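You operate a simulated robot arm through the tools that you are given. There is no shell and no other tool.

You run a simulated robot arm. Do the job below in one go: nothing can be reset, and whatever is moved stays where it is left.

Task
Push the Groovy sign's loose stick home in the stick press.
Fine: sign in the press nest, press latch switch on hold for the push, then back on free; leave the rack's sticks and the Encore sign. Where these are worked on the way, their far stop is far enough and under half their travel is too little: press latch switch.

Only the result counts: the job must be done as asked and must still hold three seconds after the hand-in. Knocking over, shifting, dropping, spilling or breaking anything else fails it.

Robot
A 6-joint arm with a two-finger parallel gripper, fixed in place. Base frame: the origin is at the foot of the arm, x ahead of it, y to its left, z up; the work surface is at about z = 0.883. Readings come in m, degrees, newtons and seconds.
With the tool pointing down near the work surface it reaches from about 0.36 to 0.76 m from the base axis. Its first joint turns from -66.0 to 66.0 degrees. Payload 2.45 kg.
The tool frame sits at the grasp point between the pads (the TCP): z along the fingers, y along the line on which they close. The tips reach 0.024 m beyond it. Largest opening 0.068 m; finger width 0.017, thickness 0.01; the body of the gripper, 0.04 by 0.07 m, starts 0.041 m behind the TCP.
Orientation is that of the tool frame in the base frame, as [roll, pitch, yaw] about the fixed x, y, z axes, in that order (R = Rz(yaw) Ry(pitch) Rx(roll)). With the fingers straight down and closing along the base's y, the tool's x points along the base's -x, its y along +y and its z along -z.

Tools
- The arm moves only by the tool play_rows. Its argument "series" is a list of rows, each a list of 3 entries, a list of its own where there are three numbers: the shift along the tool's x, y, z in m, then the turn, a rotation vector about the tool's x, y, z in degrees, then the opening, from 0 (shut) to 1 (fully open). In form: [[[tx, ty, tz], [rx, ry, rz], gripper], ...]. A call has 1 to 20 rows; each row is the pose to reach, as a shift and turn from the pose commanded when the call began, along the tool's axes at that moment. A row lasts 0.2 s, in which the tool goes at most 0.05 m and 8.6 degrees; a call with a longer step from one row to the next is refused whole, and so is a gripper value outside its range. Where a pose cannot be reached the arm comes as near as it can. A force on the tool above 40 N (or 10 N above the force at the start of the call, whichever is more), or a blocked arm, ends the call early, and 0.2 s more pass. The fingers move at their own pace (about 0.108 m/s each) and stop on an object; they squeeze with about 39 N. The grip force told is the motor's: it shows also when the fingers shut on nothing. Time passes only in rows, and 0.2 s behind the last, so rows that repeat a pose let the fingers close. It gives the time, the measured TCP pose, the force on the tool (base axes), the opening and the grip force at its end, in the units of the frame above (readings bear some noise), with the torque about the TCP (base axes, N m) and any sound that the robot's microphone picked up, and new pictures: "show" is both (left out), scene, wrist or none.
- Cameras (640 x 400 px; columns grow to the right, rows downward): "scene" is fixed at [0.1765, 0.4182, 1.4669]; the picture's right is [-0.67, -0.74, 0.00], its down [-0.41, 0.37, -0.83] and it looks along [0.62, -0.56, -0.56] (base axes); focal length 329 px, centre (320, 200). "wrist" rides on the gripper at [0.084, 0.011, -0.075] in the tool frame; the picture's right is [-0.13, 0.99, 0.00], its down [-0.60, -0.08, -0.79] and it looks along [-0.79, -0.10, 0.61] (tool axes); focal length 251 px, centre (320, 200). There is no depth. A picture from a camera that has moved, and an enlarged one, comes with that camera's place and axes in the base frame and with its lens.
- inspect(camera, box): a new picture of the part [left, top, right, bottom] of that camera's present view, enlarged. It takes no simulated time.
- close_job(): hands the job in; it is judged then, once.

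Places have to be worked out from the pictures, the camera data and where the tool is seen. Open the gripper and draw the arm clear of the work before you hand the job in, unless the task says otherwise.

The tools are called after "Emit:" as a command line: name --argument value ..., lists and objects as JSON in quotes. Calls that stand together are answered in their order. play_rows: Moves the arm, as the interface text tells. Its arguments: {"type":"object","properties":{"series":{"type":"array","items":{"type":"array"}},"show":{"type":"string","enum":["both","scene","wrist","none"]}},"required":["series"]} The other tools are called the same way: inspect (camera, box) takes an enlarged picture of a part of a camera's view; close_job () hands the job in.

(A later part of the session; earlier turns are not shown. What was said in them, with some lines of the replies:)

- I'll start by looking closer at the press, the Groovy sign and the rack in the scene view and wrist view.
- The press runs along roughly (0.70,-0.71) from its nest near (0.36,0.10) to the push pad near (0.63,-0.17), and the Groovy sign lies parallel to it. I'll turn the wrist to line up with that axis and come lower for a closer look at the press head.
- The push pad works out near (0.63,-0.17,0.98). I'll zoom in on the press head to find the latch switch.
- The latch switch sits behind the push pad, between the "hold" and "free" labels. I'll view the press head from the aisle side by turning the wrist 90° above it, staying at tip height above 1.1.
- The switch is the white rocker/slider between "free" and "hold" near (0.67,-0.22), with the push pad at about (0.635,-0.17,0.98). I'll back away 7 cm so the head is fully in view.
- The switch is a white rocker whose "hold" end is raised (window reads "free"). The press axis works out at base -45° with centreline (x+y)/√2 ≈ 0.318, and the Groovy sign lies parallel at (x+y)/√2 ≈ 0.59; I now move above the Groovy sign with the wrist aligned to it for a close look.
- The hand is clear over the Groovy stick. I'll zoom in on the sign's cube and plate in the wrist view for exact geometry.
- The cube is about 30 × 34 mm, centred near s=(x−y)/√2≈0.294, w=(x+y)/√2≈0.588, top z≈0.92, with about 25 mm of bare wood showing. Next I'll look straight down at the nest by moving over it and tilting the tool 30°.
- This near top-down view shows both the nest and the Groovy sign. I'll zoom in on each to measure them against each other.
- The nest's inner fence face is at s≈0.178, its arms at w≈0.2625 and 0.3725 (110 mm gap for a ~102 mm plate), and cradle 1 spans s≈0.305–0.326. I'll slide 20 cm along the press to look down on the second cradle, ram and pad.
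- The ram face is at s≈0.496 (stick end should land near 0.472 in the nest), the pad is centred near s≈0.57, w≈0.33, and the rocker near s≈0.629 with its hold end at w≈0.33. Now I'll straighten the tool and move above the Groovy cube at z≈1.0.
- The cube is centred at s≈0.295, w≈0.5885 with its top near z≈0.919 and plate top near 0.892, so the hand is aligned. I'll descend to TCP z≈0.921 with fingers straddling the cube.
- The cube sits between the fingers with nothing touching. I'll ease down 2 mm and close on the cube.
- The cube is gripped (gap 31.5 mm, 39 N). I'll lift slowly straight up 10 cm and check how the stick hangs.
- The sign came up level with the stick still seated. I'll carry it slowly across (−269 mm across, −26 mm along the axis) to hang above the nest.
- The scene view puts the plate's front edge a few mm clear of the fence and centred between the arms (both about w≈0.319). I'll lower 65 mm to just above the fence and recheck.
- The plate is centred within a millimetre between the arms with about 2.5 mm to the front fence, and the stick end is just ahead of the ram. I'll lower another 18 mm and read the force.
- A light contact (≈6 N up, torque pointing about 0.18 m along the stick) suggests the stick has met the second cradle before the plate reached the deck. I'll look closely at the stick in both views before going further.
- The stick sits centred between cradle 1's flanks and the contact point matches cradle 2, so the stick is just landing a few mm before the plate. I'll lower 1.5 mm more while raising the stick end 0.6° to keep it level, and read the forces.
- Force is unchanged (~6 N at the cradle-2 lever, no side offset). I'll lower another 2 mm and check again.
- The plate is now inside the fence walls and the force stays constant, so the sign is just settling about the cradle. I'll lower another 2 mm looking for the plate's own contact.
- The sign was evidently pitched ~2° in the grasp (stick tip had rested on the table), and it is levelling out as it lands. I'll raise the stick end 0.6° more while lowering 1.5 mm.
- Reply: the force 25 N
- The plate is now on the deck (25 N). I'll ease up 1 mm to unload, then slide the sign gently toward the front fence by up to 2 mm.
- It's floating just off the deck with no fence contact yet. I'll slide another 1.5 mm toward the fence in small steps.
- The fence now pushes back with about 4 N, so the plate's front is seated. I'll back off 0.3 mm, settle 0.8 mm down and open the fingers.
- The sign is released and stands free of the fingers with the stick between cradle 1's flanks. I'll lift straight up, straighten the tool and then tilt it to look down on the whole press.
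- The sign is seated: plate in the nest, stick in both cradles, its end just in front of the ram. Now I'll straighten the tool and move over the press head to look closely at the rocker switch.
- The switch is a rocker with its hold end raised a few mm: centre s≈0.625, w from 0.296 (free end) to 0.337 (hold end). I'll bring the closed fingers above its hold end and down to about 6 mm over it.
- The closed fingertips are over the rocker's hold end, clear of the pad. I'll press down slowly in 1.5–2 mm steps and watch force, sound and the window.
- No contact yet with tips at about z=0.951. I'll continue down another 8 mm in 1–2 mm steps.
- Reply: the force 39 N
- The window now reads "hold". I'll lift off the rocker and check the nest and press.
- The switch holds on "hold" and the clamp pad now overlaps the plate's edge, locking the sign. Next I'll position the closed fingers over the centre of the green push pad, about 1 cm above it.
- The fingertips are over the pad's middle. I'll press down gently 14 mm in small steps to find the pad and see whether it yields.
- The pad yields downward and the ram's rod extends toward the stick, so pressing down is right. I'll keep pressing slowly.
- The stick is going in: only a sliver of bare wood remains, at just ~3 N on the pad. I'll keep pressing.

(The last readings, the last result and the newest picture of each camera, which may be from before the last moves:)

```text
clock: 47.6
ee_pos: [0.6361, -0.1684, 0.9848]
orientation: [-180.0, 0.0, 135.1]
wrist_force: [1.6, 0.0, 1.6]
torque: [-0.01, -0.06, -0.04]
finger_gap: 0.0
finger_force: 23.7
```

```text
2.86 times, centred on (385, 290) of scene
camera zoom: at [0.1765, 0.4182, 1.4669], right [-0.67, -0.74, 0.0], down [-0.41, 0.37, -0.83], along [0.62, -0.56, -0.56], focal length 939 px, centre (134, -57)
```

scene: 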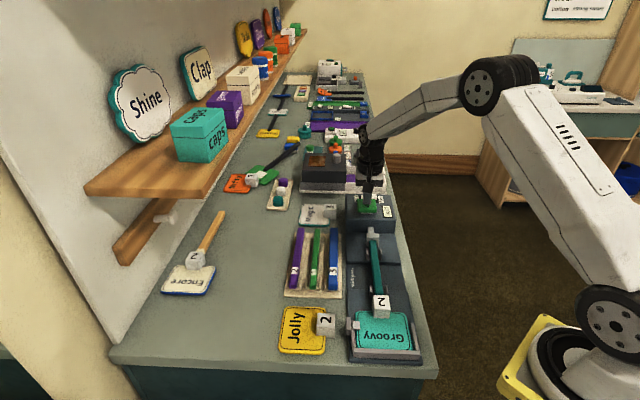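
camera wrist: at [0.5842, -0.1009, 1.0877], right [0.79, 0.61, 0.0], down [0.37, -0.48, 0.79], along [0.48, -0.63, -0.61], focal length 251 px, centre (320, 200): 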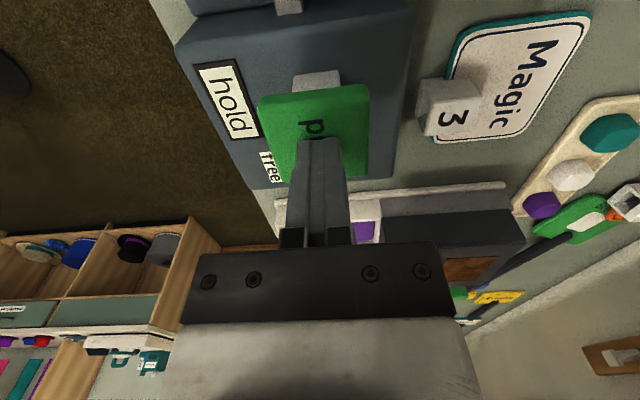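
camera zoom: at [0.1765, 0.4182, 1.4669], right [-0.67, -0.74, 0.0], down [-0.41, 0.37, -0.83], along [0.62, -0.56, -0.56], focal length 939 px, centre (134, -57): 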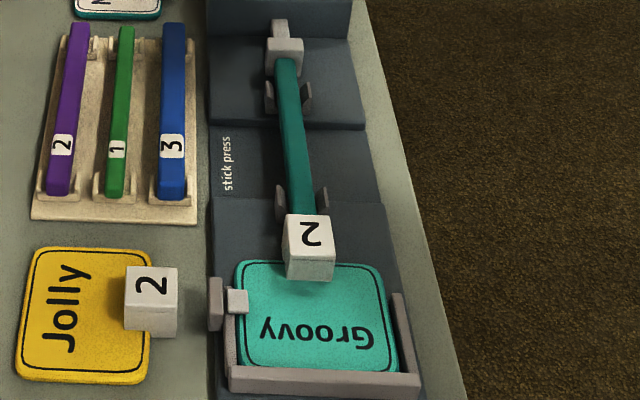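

No bare wood shows any more, but the force hasn't risen, so I'll keep pressing in small steps until it bottoms.

Emit:
play_rows --series '[[[0, 0, 0.001], [0, 0, 0], 0], [[0, 0, 0.002], [0, 0, 0], 0], [[0, 0, 0.003], [0, 0, 0], 0], [[0, 0, 0.004], [0, 0, 0], 0], [[0, 0, 0.004], [0, 0, 0], 0]]' --show "scene"

Emit:
inspect --camera "scene" --box '[335, 160, 425, 240]'

Emit:
inspect --camera "scene" --box '[345, 220, 415, 310]'

```text
clock: 48.8
ee_pos: [0.636, -0.1696, 0.9809]
orientation: [-180.0, 0.0, 135.2]
wrist_force: [1.3, 1.7, 2.9]
torque: [0.03, -0.01, 0.0]
finger_gap: 0.0002
finger_force: 23.9
```

scene: 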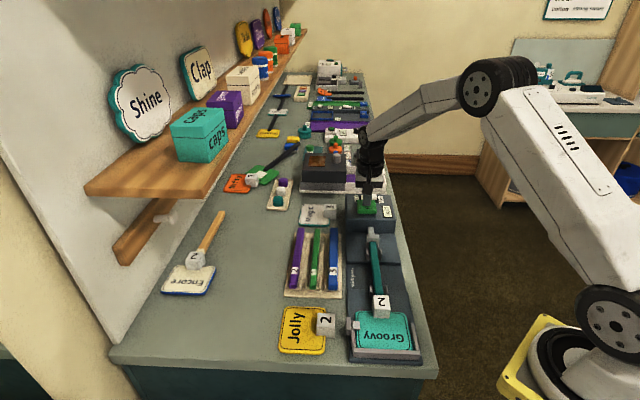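

```text
5.00 times, centred on (380, 200) of scene
camera zoom: at [0.1765, 0.4182, 1.4669], right [-0.67, -0.74, 0.0], down [-0.41, 0.37, -0.83], along [0.62, -0.56, -0.56], focal length 1644 px, centre (20, 200)
```

zoom: 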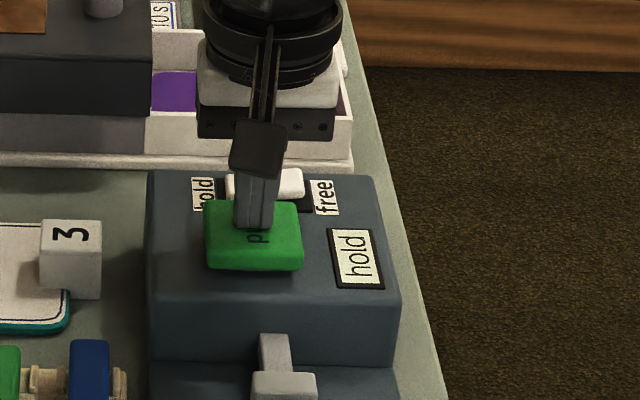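

```text
4.44 times, centred on (380, 265) of scene
camera zoom: at [0.1765, 0.4182, 1.4669], right [-0.67, -0.74, 0.0], down [-0.41, 0.37, -0.83], along [0.62, -0.56, -0.56], focal length 1461 px, centre (53, -89)
```

zoom: 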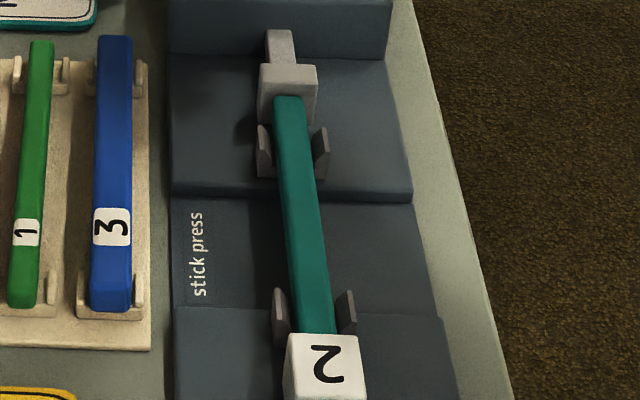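

The pad is almost flush with the head and the ram is against the stick end. I'll press the last few mm until it firmly bottoms.

Emit:
play_rows --series '[[[0, 0, 0.001], [0, 0, 0], 0], [[0, 0, 0.002], [0, 0, 0], 0], [[0, 0, 0.003], [0, 0, 0], 0], [[0, 0, 0.004], [0, 0, 0], 0], [[0, 0, 0.005], [0, 0, 0], 0], [[0, 0, 0.005], [0, 0, 0], 0]]' --show "scene"

Emit:
inspect --camera "scene" --box '[335, 160, 425, 240]'

Emit:
inspect --camera "scene" --box '[345, 220, 415, 310]'

```text
clock: 50.2
ee_pos: [0.6367, -0.1684, 0.9768]
orientation: [180.0, 0.0, 134.9]
wrist_force: [-0.5, -2.3, 3.5]
torque: [-0.08, 0.0, 0.01]
finger_gap: 0.0
finger_force: 23.7
```

scene: 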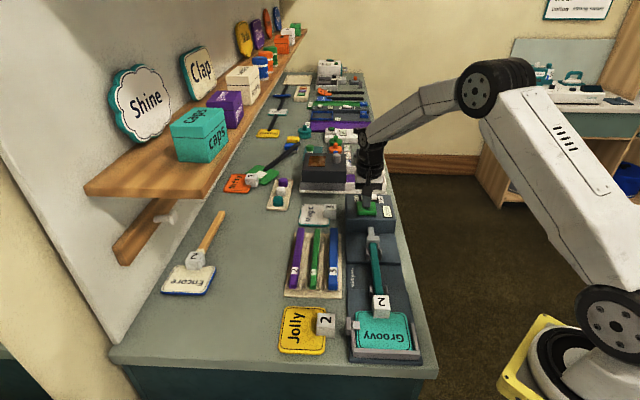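

```text
5.00 times, centred on (380, 200) of scene
camera zoom: at [0.1764, 0.4181, 1.4669], right [-0.67, -0.74, 0.0], down [-0.41, 0.37, -0.83], along [0.62, -0.56, -0.56], focal length 1644 px, centre (20, 200)
```

zoom: 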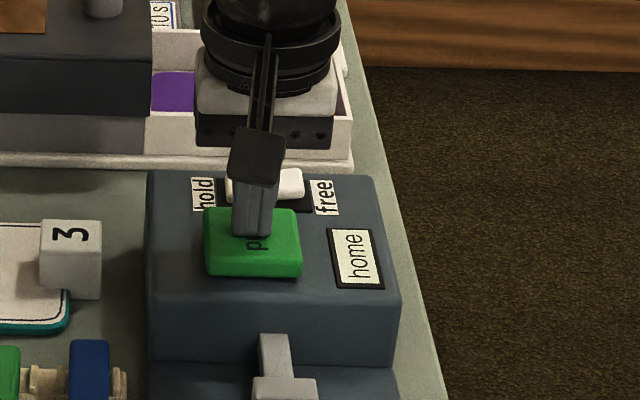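

```text
4.44 times, centred on (380, 265) of scene
camera zoom: at [0.1764, 0.4181, 1.4669], right [-0.67, -0.74, 0.0], down [-0.41, 0.37, -0.83], along [0.62, -0.56, -0.56], focal length 1461 px, centre (53, -89)
```

zoom: 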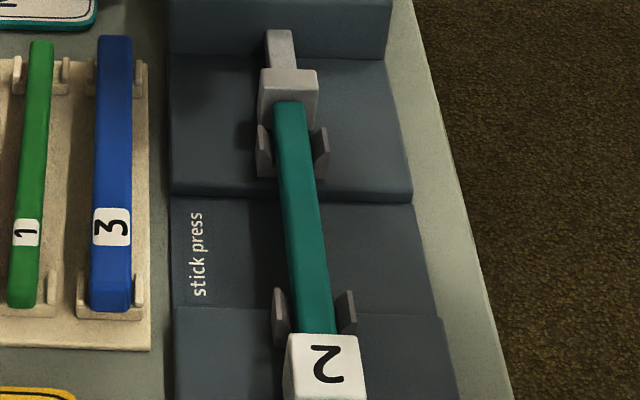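

The window now reads "home". I'll lift off the pad slowly and check that it stays so.

Emit:
play_rows --series '[[[0, 0, -0.006], [0, 0, 0], 0], [[0, 0, -0.014], [0, 0, 0], 0], [[0, 0, -0.024], [0, 0, 0], 0], [[0, 0, -0.04], [0, 0, 0], 0], [[0, 0, -0.06], [0, 0, 0], 0], [[0, 0, -0.075], [0, 0, 0], 0], [[0, 0, -0.075], [0, 0, 0], 0]]' --show "scene"

Emit:
inspect --camera "scene" --box '[335, 160, 425, 240]'

Emit:
inspect --camera "scene" --box '[335, 220, 435, 360]'

```text
clock: 51.8
ee_pos: [0.6379, -0.1694, 1.052]
orientation: [180.0, 0.0, 135.1]
wrist_force: [0.2, 0.7, -1.0]
torque: [0.01, 0.01, 0.02]
finger_gap: 0.0
finger_force: 23.5
```

scene: 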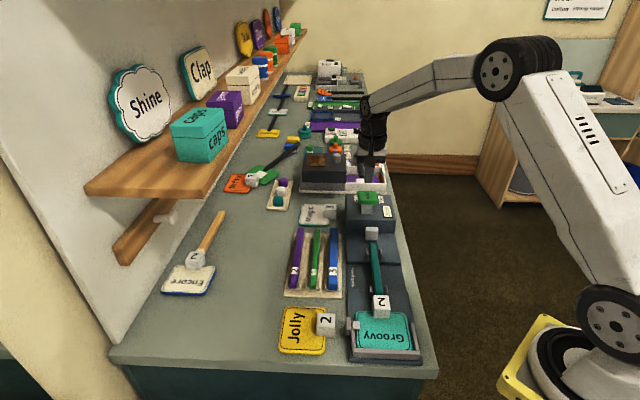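

```text
5.00 times, centred on (380, 200) of scene
camera zoom: at [0.1765, 0.4182, 1.4669], right [-0.67, -0.74, 0.0], down [-0.41, 0.37, -0.83], along [0.62, -0.56, -0.56], focal length 1644 px, centre (20, 200)
```

zoom: 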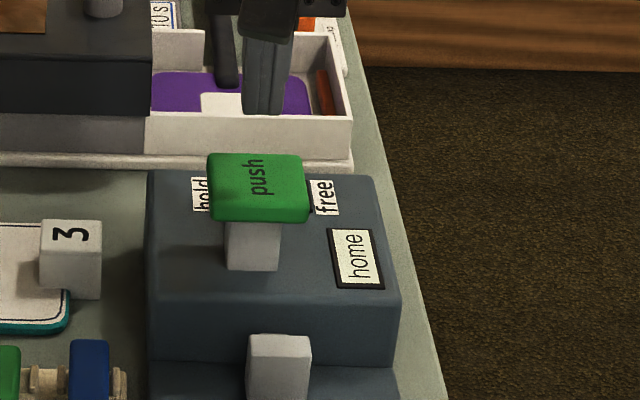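

```text
2.86 times, centred on (385, 290) of scene
camera zoom: at [0.1765, 0.4182, 1.4669], right [-0.67, -0.74, 0.0], down [-0.41, 0.37, -0.83], along [0.62, -0.56, -0.56], focal length 939 px, centre (134, -57)
```

zoom: 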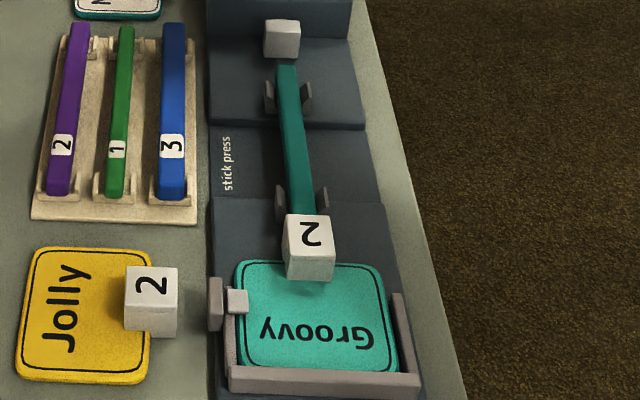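

The ram and pad sprung back, the stick stayed in and the window still shows "home". Now I'll move over the rocker's raised free end (w≈0.301) to flip it back to free.

Emit:
play_rows --series '[[[-0.019, -0.01, 0], [0, 0, 0], 0], [[-0.038, -0.02, 0], [0, 0, 0], 0], [[-0.0562, -0.0299, 0], [0, 0, 0], 0], [[-0.0562, -0.0299, 0.025], [0, 0, 0], 0], [[-0.0562, -0.0299, 0.05], [0, 0, 0], 0], [[-0.0562, -0.0299, 0.067], [0, 0, 0], 0], [[-0.0562, -0.0299, 0.067], [0, 0, 0], 0]]' --show "both"

Emit:
inspect --camera "wrist" --box '[200, 60, 440, 220]'

```text
clock: 53.4
ee_pos: [0.657, -0.2305, 0.9868]
orientation: [-180.0, 0.0, 135.0]
wrist_force: [0.9, -0.3, 0.6]
torque: [0.0, 0.0, -0.01]
finger_gap: 0.0
finger_force: 23.7
camera wrist: at [0.6045, -0.1634, 1.0614], right [0.79, 0.61, 0.0], down [0.37, -0.48, 0.79], along [0.48, -0.63, -0.61], focal length 251 px, centre (320, 200)
```

scene: 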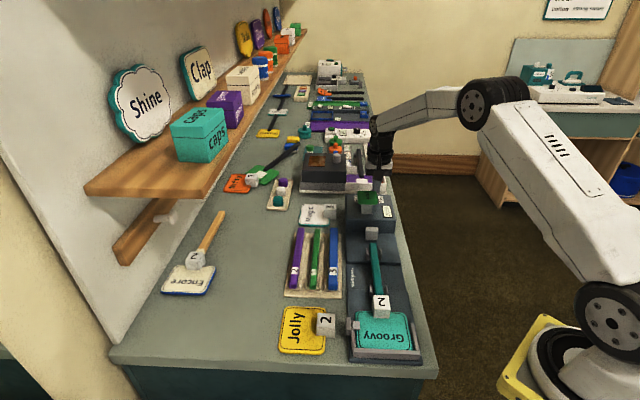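
wrist: 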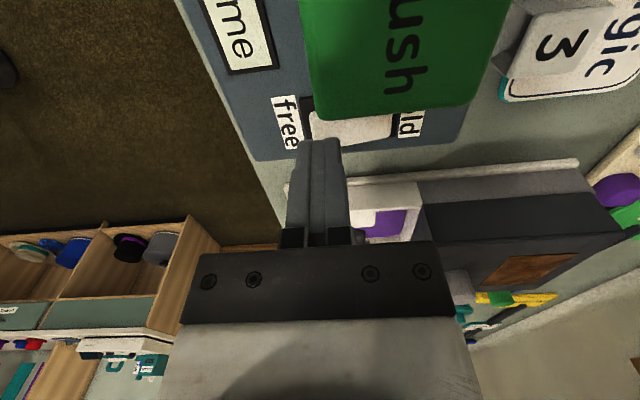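

```text
2.50 times, centred on (320, 140) of wrist
camera zoom: at [0.6045, -0.1634, 1.0614], right [0.79, 0.61, 0.0], down [0.37, -0.48, 0.79], along [0.48, -0.63, -0.61], focal length 629 px, centre (320, 350)
```

zoom: 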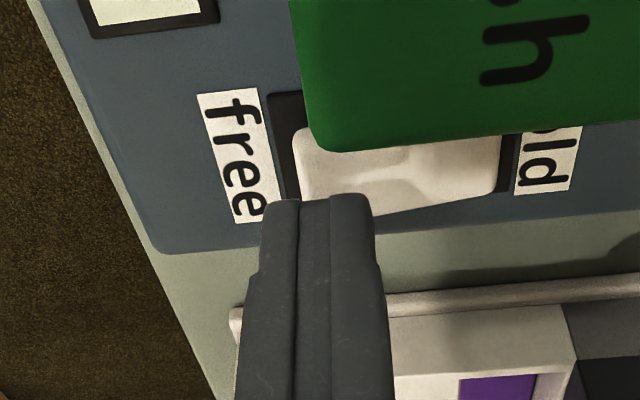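

The fingertips are over the raised free end of the rocker. I'll press down as before, shifted 2 mm inward.

Emit:
play_rows --series '[[[0, 0.002, 0.005], [0, 0, 0], 0], [[0, 0.002, 0.009], [0, 0, 0], 0], [[0, 0.002, 0.011], [0, 0, 0], 0], [[0, 0.002, 0.013], [0, 0, 0], 0], [[0, 0.002, 0.0145], [0, 0, 0], 0], [[0, 0.002, 0.016], [0, 0, 0], 0], [[0, 0.002, 0.0175], [0, 0, 0], 0], [[0, 0.002, 0.0175], [0, 0, 0], 0]]' --show "scene"

Emit:
inspect --camera "scene" --box '[335, 160, 425, 240]'

Emit:
inspect --camera "scene" --box '[335, 220, 435, 360]'

```text
clock: 55.2
ee_pos: [0.6558, -0.2278, 0.9702]
orientation: [179.9, 0.2, 135.0]
wrist_force: [-17.2, 2.1, 32.9]
torque: [0.29, 0.17, 0.14]
finger_gap: 0.0
finger_force: 23.7
```

scene: 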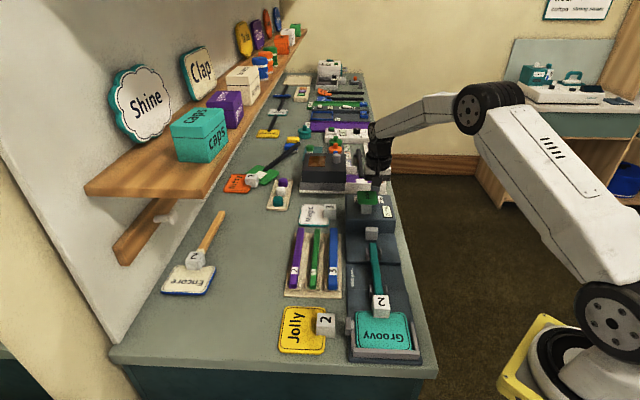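

```text
5.00 times, centred on (380, 200) of scene
camera zoom: at [0.1753, 0.4185, 1.467], right [-0.67, -0.74, 0.0], down [-0.41, 0.37, -0.83], along [0.62, -0.56, -0.55], focal length 1644 px, centre (20, 200)
```

zoom: 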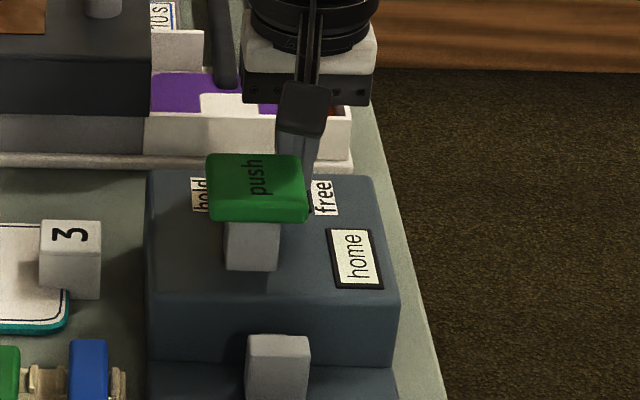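

```text
2.86 times, centred on (385, 290) of scene
camera zoom: at [0.1753, 0.4185, 1.467], right [-0.67, -0.74, 0.0], down [-0.41, 0.37, -0.83], along [0.62, -0.56, -0.55], focal length 939 px, centre (134, -57)
```

zoom: 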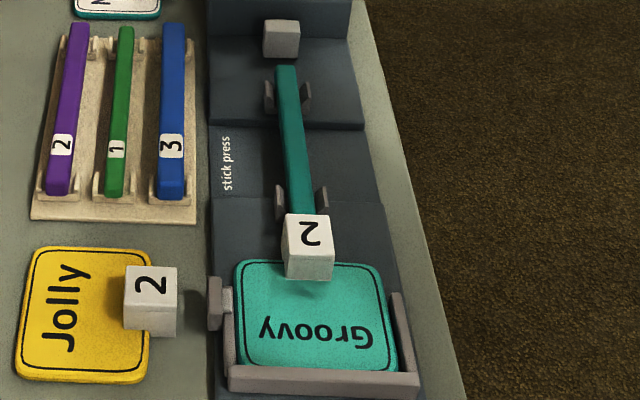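

The clamp pad has retracted, so the latch is released. I'll lift off and verify the rocker's position from above.

Emit:
play_rows --series '[[[0, 0, -0.006], [0, 0, 0], 0], [[0, 0, -0.015], [0, 0, 0], 0], [[0, 0, -0.035], [0, 0, 0], 0], [[0, 0, -0.065], [0, 0, 0], 0], [[0, 0, -0.1], [0, 0, 0], 0], [[0, 0, -0.13], [0, 0, 0], 0.4], [[0, 0, -0.13], [0, 0, 0], 0.8]]' --show "both"

Emit:
inspect --camera "wrist" --box '[220, 0, 440, 140]'

Emit:
inspect --camera "scene" --box '[335, 160, 425, 240]'

Emit:
inspect --camera "scene" --box '[335, 240, 435, 370]'

```text
clock: 56.8
ee_pos: [0.6565, -0.2286, 1.0969]
orientation: [179.9, 0.0, 135.0]
wrist_force: [-0.5, 0.3, 1.1]
torque: [0.01, 0.01, 0.04]
finger_gap: 0.0544
finger_force: 0.0
camera wrist: at [0.6047, -0.1607, 1.1731], right [0.79, 0.61, 0.0], down [0.37, -0.48, 0.79], along [0.48, -0.63, -0.61], focal length 251 px, centre (320, 200)
```

scene: 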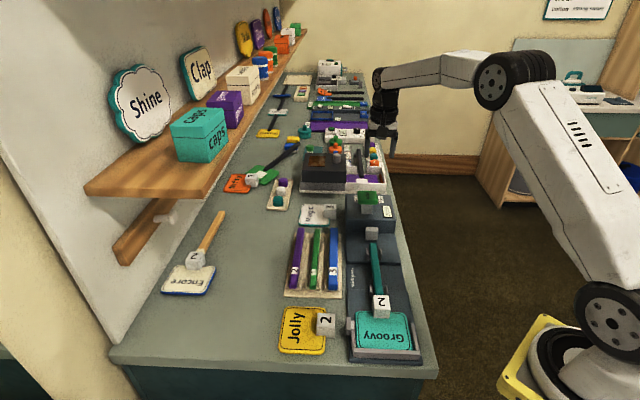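
wrist: 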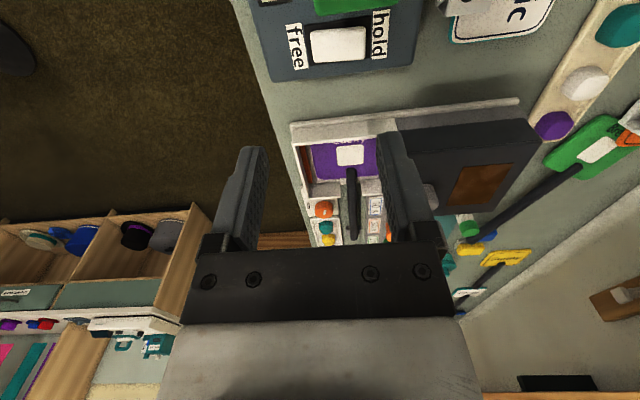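

```text
2.86 times, centred on (330, 70) of wrist
camera zoom: at [0.6047, -0.1607, 1.1731], right [0.79, 0.61, 0.0], down [0.37, -0.48, 0.79], along [0.48, -0.63, -0.61], focal length 718 px, centre (291, 571)
```

zoom: 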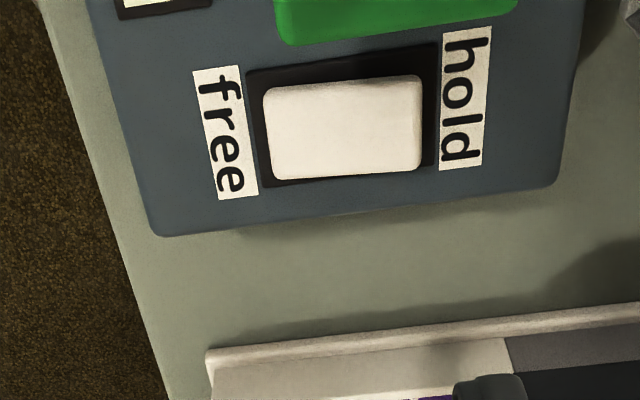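

```text
5.00 times, centred on (380, 200) of scene
camera zoom: at [0.1765, 0.4182, 1.4669], right [-0.67, -0.74, 0.0], down [-0.41, 0.37, -0.83], along [0.62, -0.56, -0.56], focal length 1644 px, centre (20, 200)
```

zoom: 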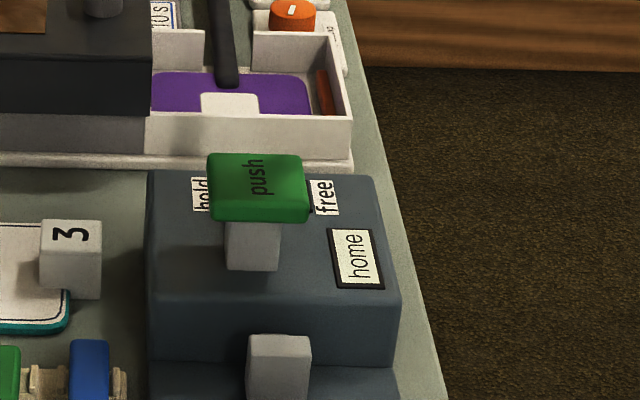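

```text
3.08 times, centred on (385, 305) of scene
camera zoom: at [0.1765, 0.4182, 1.4669], right [-0.67, -0.74, 0.0], down [-0.41, 0.37, -0.83], along [0.62, -0.56, -0.56], focal length 1011 px, centre (120, -123)
```

zoom: 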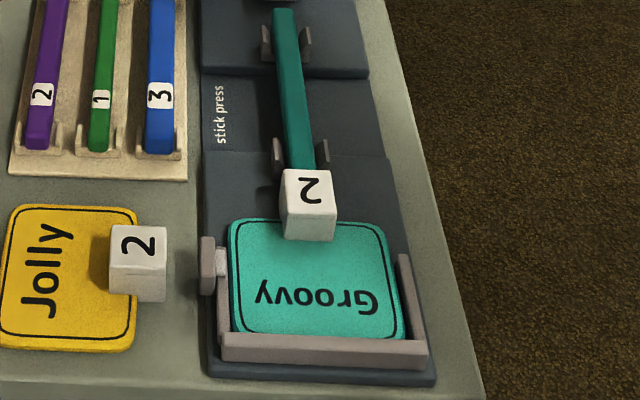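

The clamp is retracted and the rocker's hold end looks raised again. I'll take the same viewpoint as my first rocker picture to compare its angle exactly.

Emit:
play_rows --series '[[[0.0134, 0.0077, 0], [0, 0, 0], 0.8], [[0.0268, 0.0154, -0.001], [0, 0, 0], 0.8], [[0.0268, 0.0154, -0.001], [0, 0, 0], 0.8]]' --show "wrist"

Emit:
inspect --camera "wrist" --box '[230, 30, 410, 150]'

```text
clock: 57.6
ee_pos: [0.6491, -0.1978, 1.098]
orientation: [-180.0, 0.0, 134.9]
wrist_force: [-0.5, 0.0, -0.5]
torque: [0.03, -0.01, -0.05]
finger_gap: 0.0541
finger_force: 0.0
camera wrist: at [0.5969, -0.1312, 1.1736], right [0.79, 0.61, 0.0], down [0.37, -0.48, 0.79], along [0.48, -0.63, -0.61], focal length 251 px, centre (320, 200)
```

wrist: 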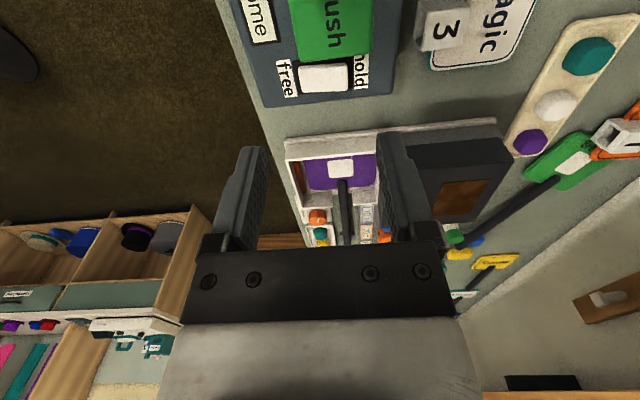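

```text
3.33 times, centred on (320, 90) of wrist
camera zoom: at [0.5969, -0.1312, 1.1736], right [0.79, 0.61, 0.0], down [0.37, -0.48, 0.79], along [0.48, -0.63, -0.61], focal length 838 px, centre (320, 567)
```

zoom: 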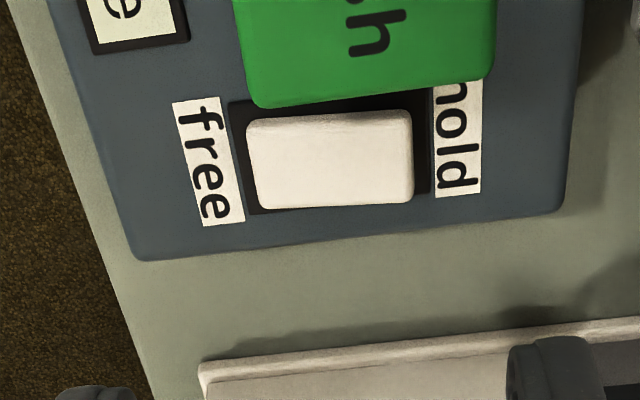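

The rocker matches its original free position exactly. I'll open the gripper and draw the arm up and clear, then do a last check of the sign and surroundings.

Emit:
play_rows --series '[[[0, 0, -0.035], [0, 0, 0], 1], [[0.02, -0.005, -0.07], [0, 0, 0], 1], [[0.05, -0.012, -0.1], [0, 0, 0], 1], [[0.085, -0.02, -0.125], [0, 0, 0], 1], [[0.12, -0.028, -0.145], [0, 0, 0], 1], [[0.155, -0.035, -0.16], [0, 0, 0], 1], [[0.18, -0.04, -0.17], [0, 0, 0], 1], [[0.18, -0.04, -0.17], [0, 0, 0], 1]]' --show "both"

Emit:
inspect --camera "scene" --box '[340, 190, 430, 370]'

Emit:
inspect --camera "scene" --box '[355, 255, 415, 345]'

Emit:
inspect --camera "scene" --box '[150, 180, 350, 360]'

```text
clock: 59.4
ee_pos: [0.4931, -0.0998, 1.2681]
orientation: [180.0, 0.0, 135.0]
wrist_force: [0.0, -0.8, -0.3]
torque: [0.0, 0.01, -0.01]
finger_gap: 0.0681
finger_force: 0.0
camera wrist: at [0.4412, -0.0332, 1.3433], right [0.79, 0.61, 0.0], down [0.37, -0.48, 0.79], along [0.48, -0.63, -0.61], focal length 251 px, centre (320, 200)
```

scene: 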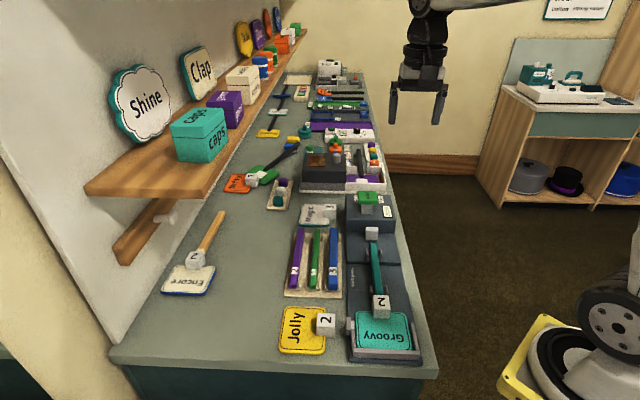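
wrist: 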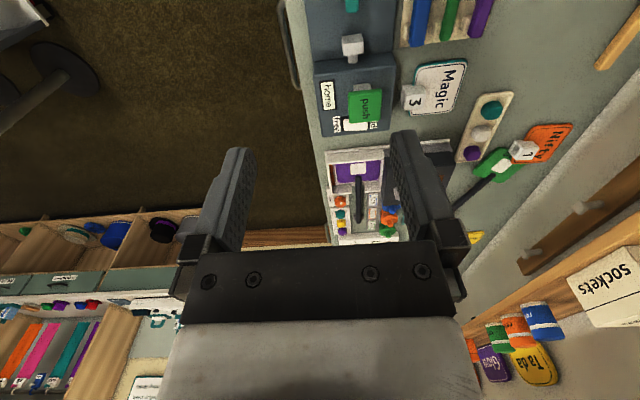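

```text
2.22 times, centred on (385, 280) of scene
camera zoom: at [0.1765, 0.4182, 1.4669], right [-0.67, -0.74, 0.0], down [-0.41, 0.37, -0.83], along [0.62, -0.56, -0.56], focal length 730 px, centre (176, 22)
```

zoom: 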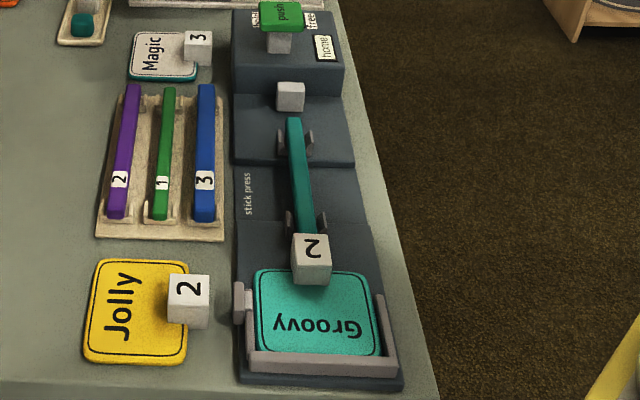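

```text
4.44 times, centred on (385, 300) of scene
camera zoom: at [0.1765, 0.4182, 1.4669], right [-0.67, -0.74, 0.0], down [-0.41, 0.37, -0.83], along [0.62, -0.56, -0.56], focal length 1461 px, centre (31, -244)
```

zoom: 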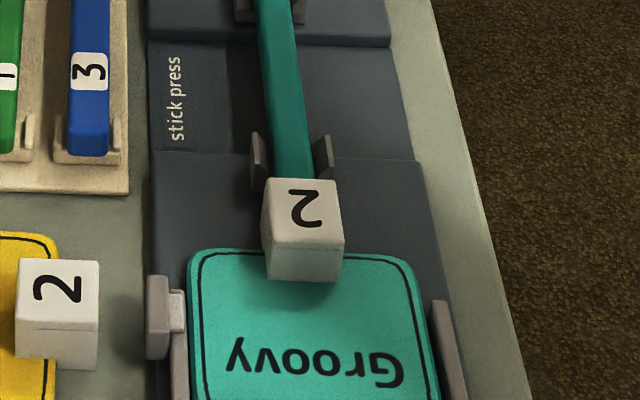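

```text
2.22 times, centred on (250, 270) of scene
camera zoom: at [0.1765, 0.4182, 1.4669], right [-0.67, -0.74, 0.0], down [-0.41, 0.37, -0.83], along [0.62, -0.56, -0.56], focal length 730 px, centre (476, 44)
```

zoom: 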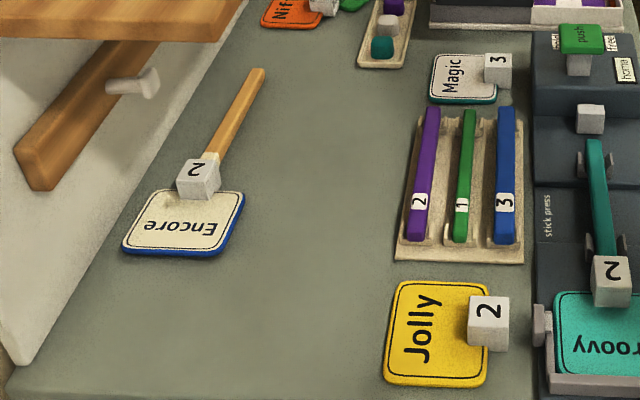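

The sign is in the nest with no bare wood showing. The window reads "home", the switch is back on free and the clamp is retracted. The rack, Encore and Jolly look untouched, and the arm is clear with the gripper open, so I'm handing in the job.

Emit:
close_job

```text
The job is handed in.
```

The Groovy sign's stick is pushed home in the stick press, and I've handed the job in. I don't have the verdict yet.

- **Sign:** it sits in the press nest, with the stick in both cradles. No bare wood shows at the socket.
- **Push:** I set the latch switch to hold, and the clamp closed on the plate's edge. I then pressed the pad down until the press window read "home". The ram and pad sprang back afterwards and the stick stayed in.
- **Latch switch:** it is back on free. From the same viewpoint its angle matches how it started, and the clamp has retracted.
- **Everything else:** the rack's sticks and the Encore and Jolly signs look untouched in the last pictures.

The arm is drawn up clear of the bench with the gripper open.
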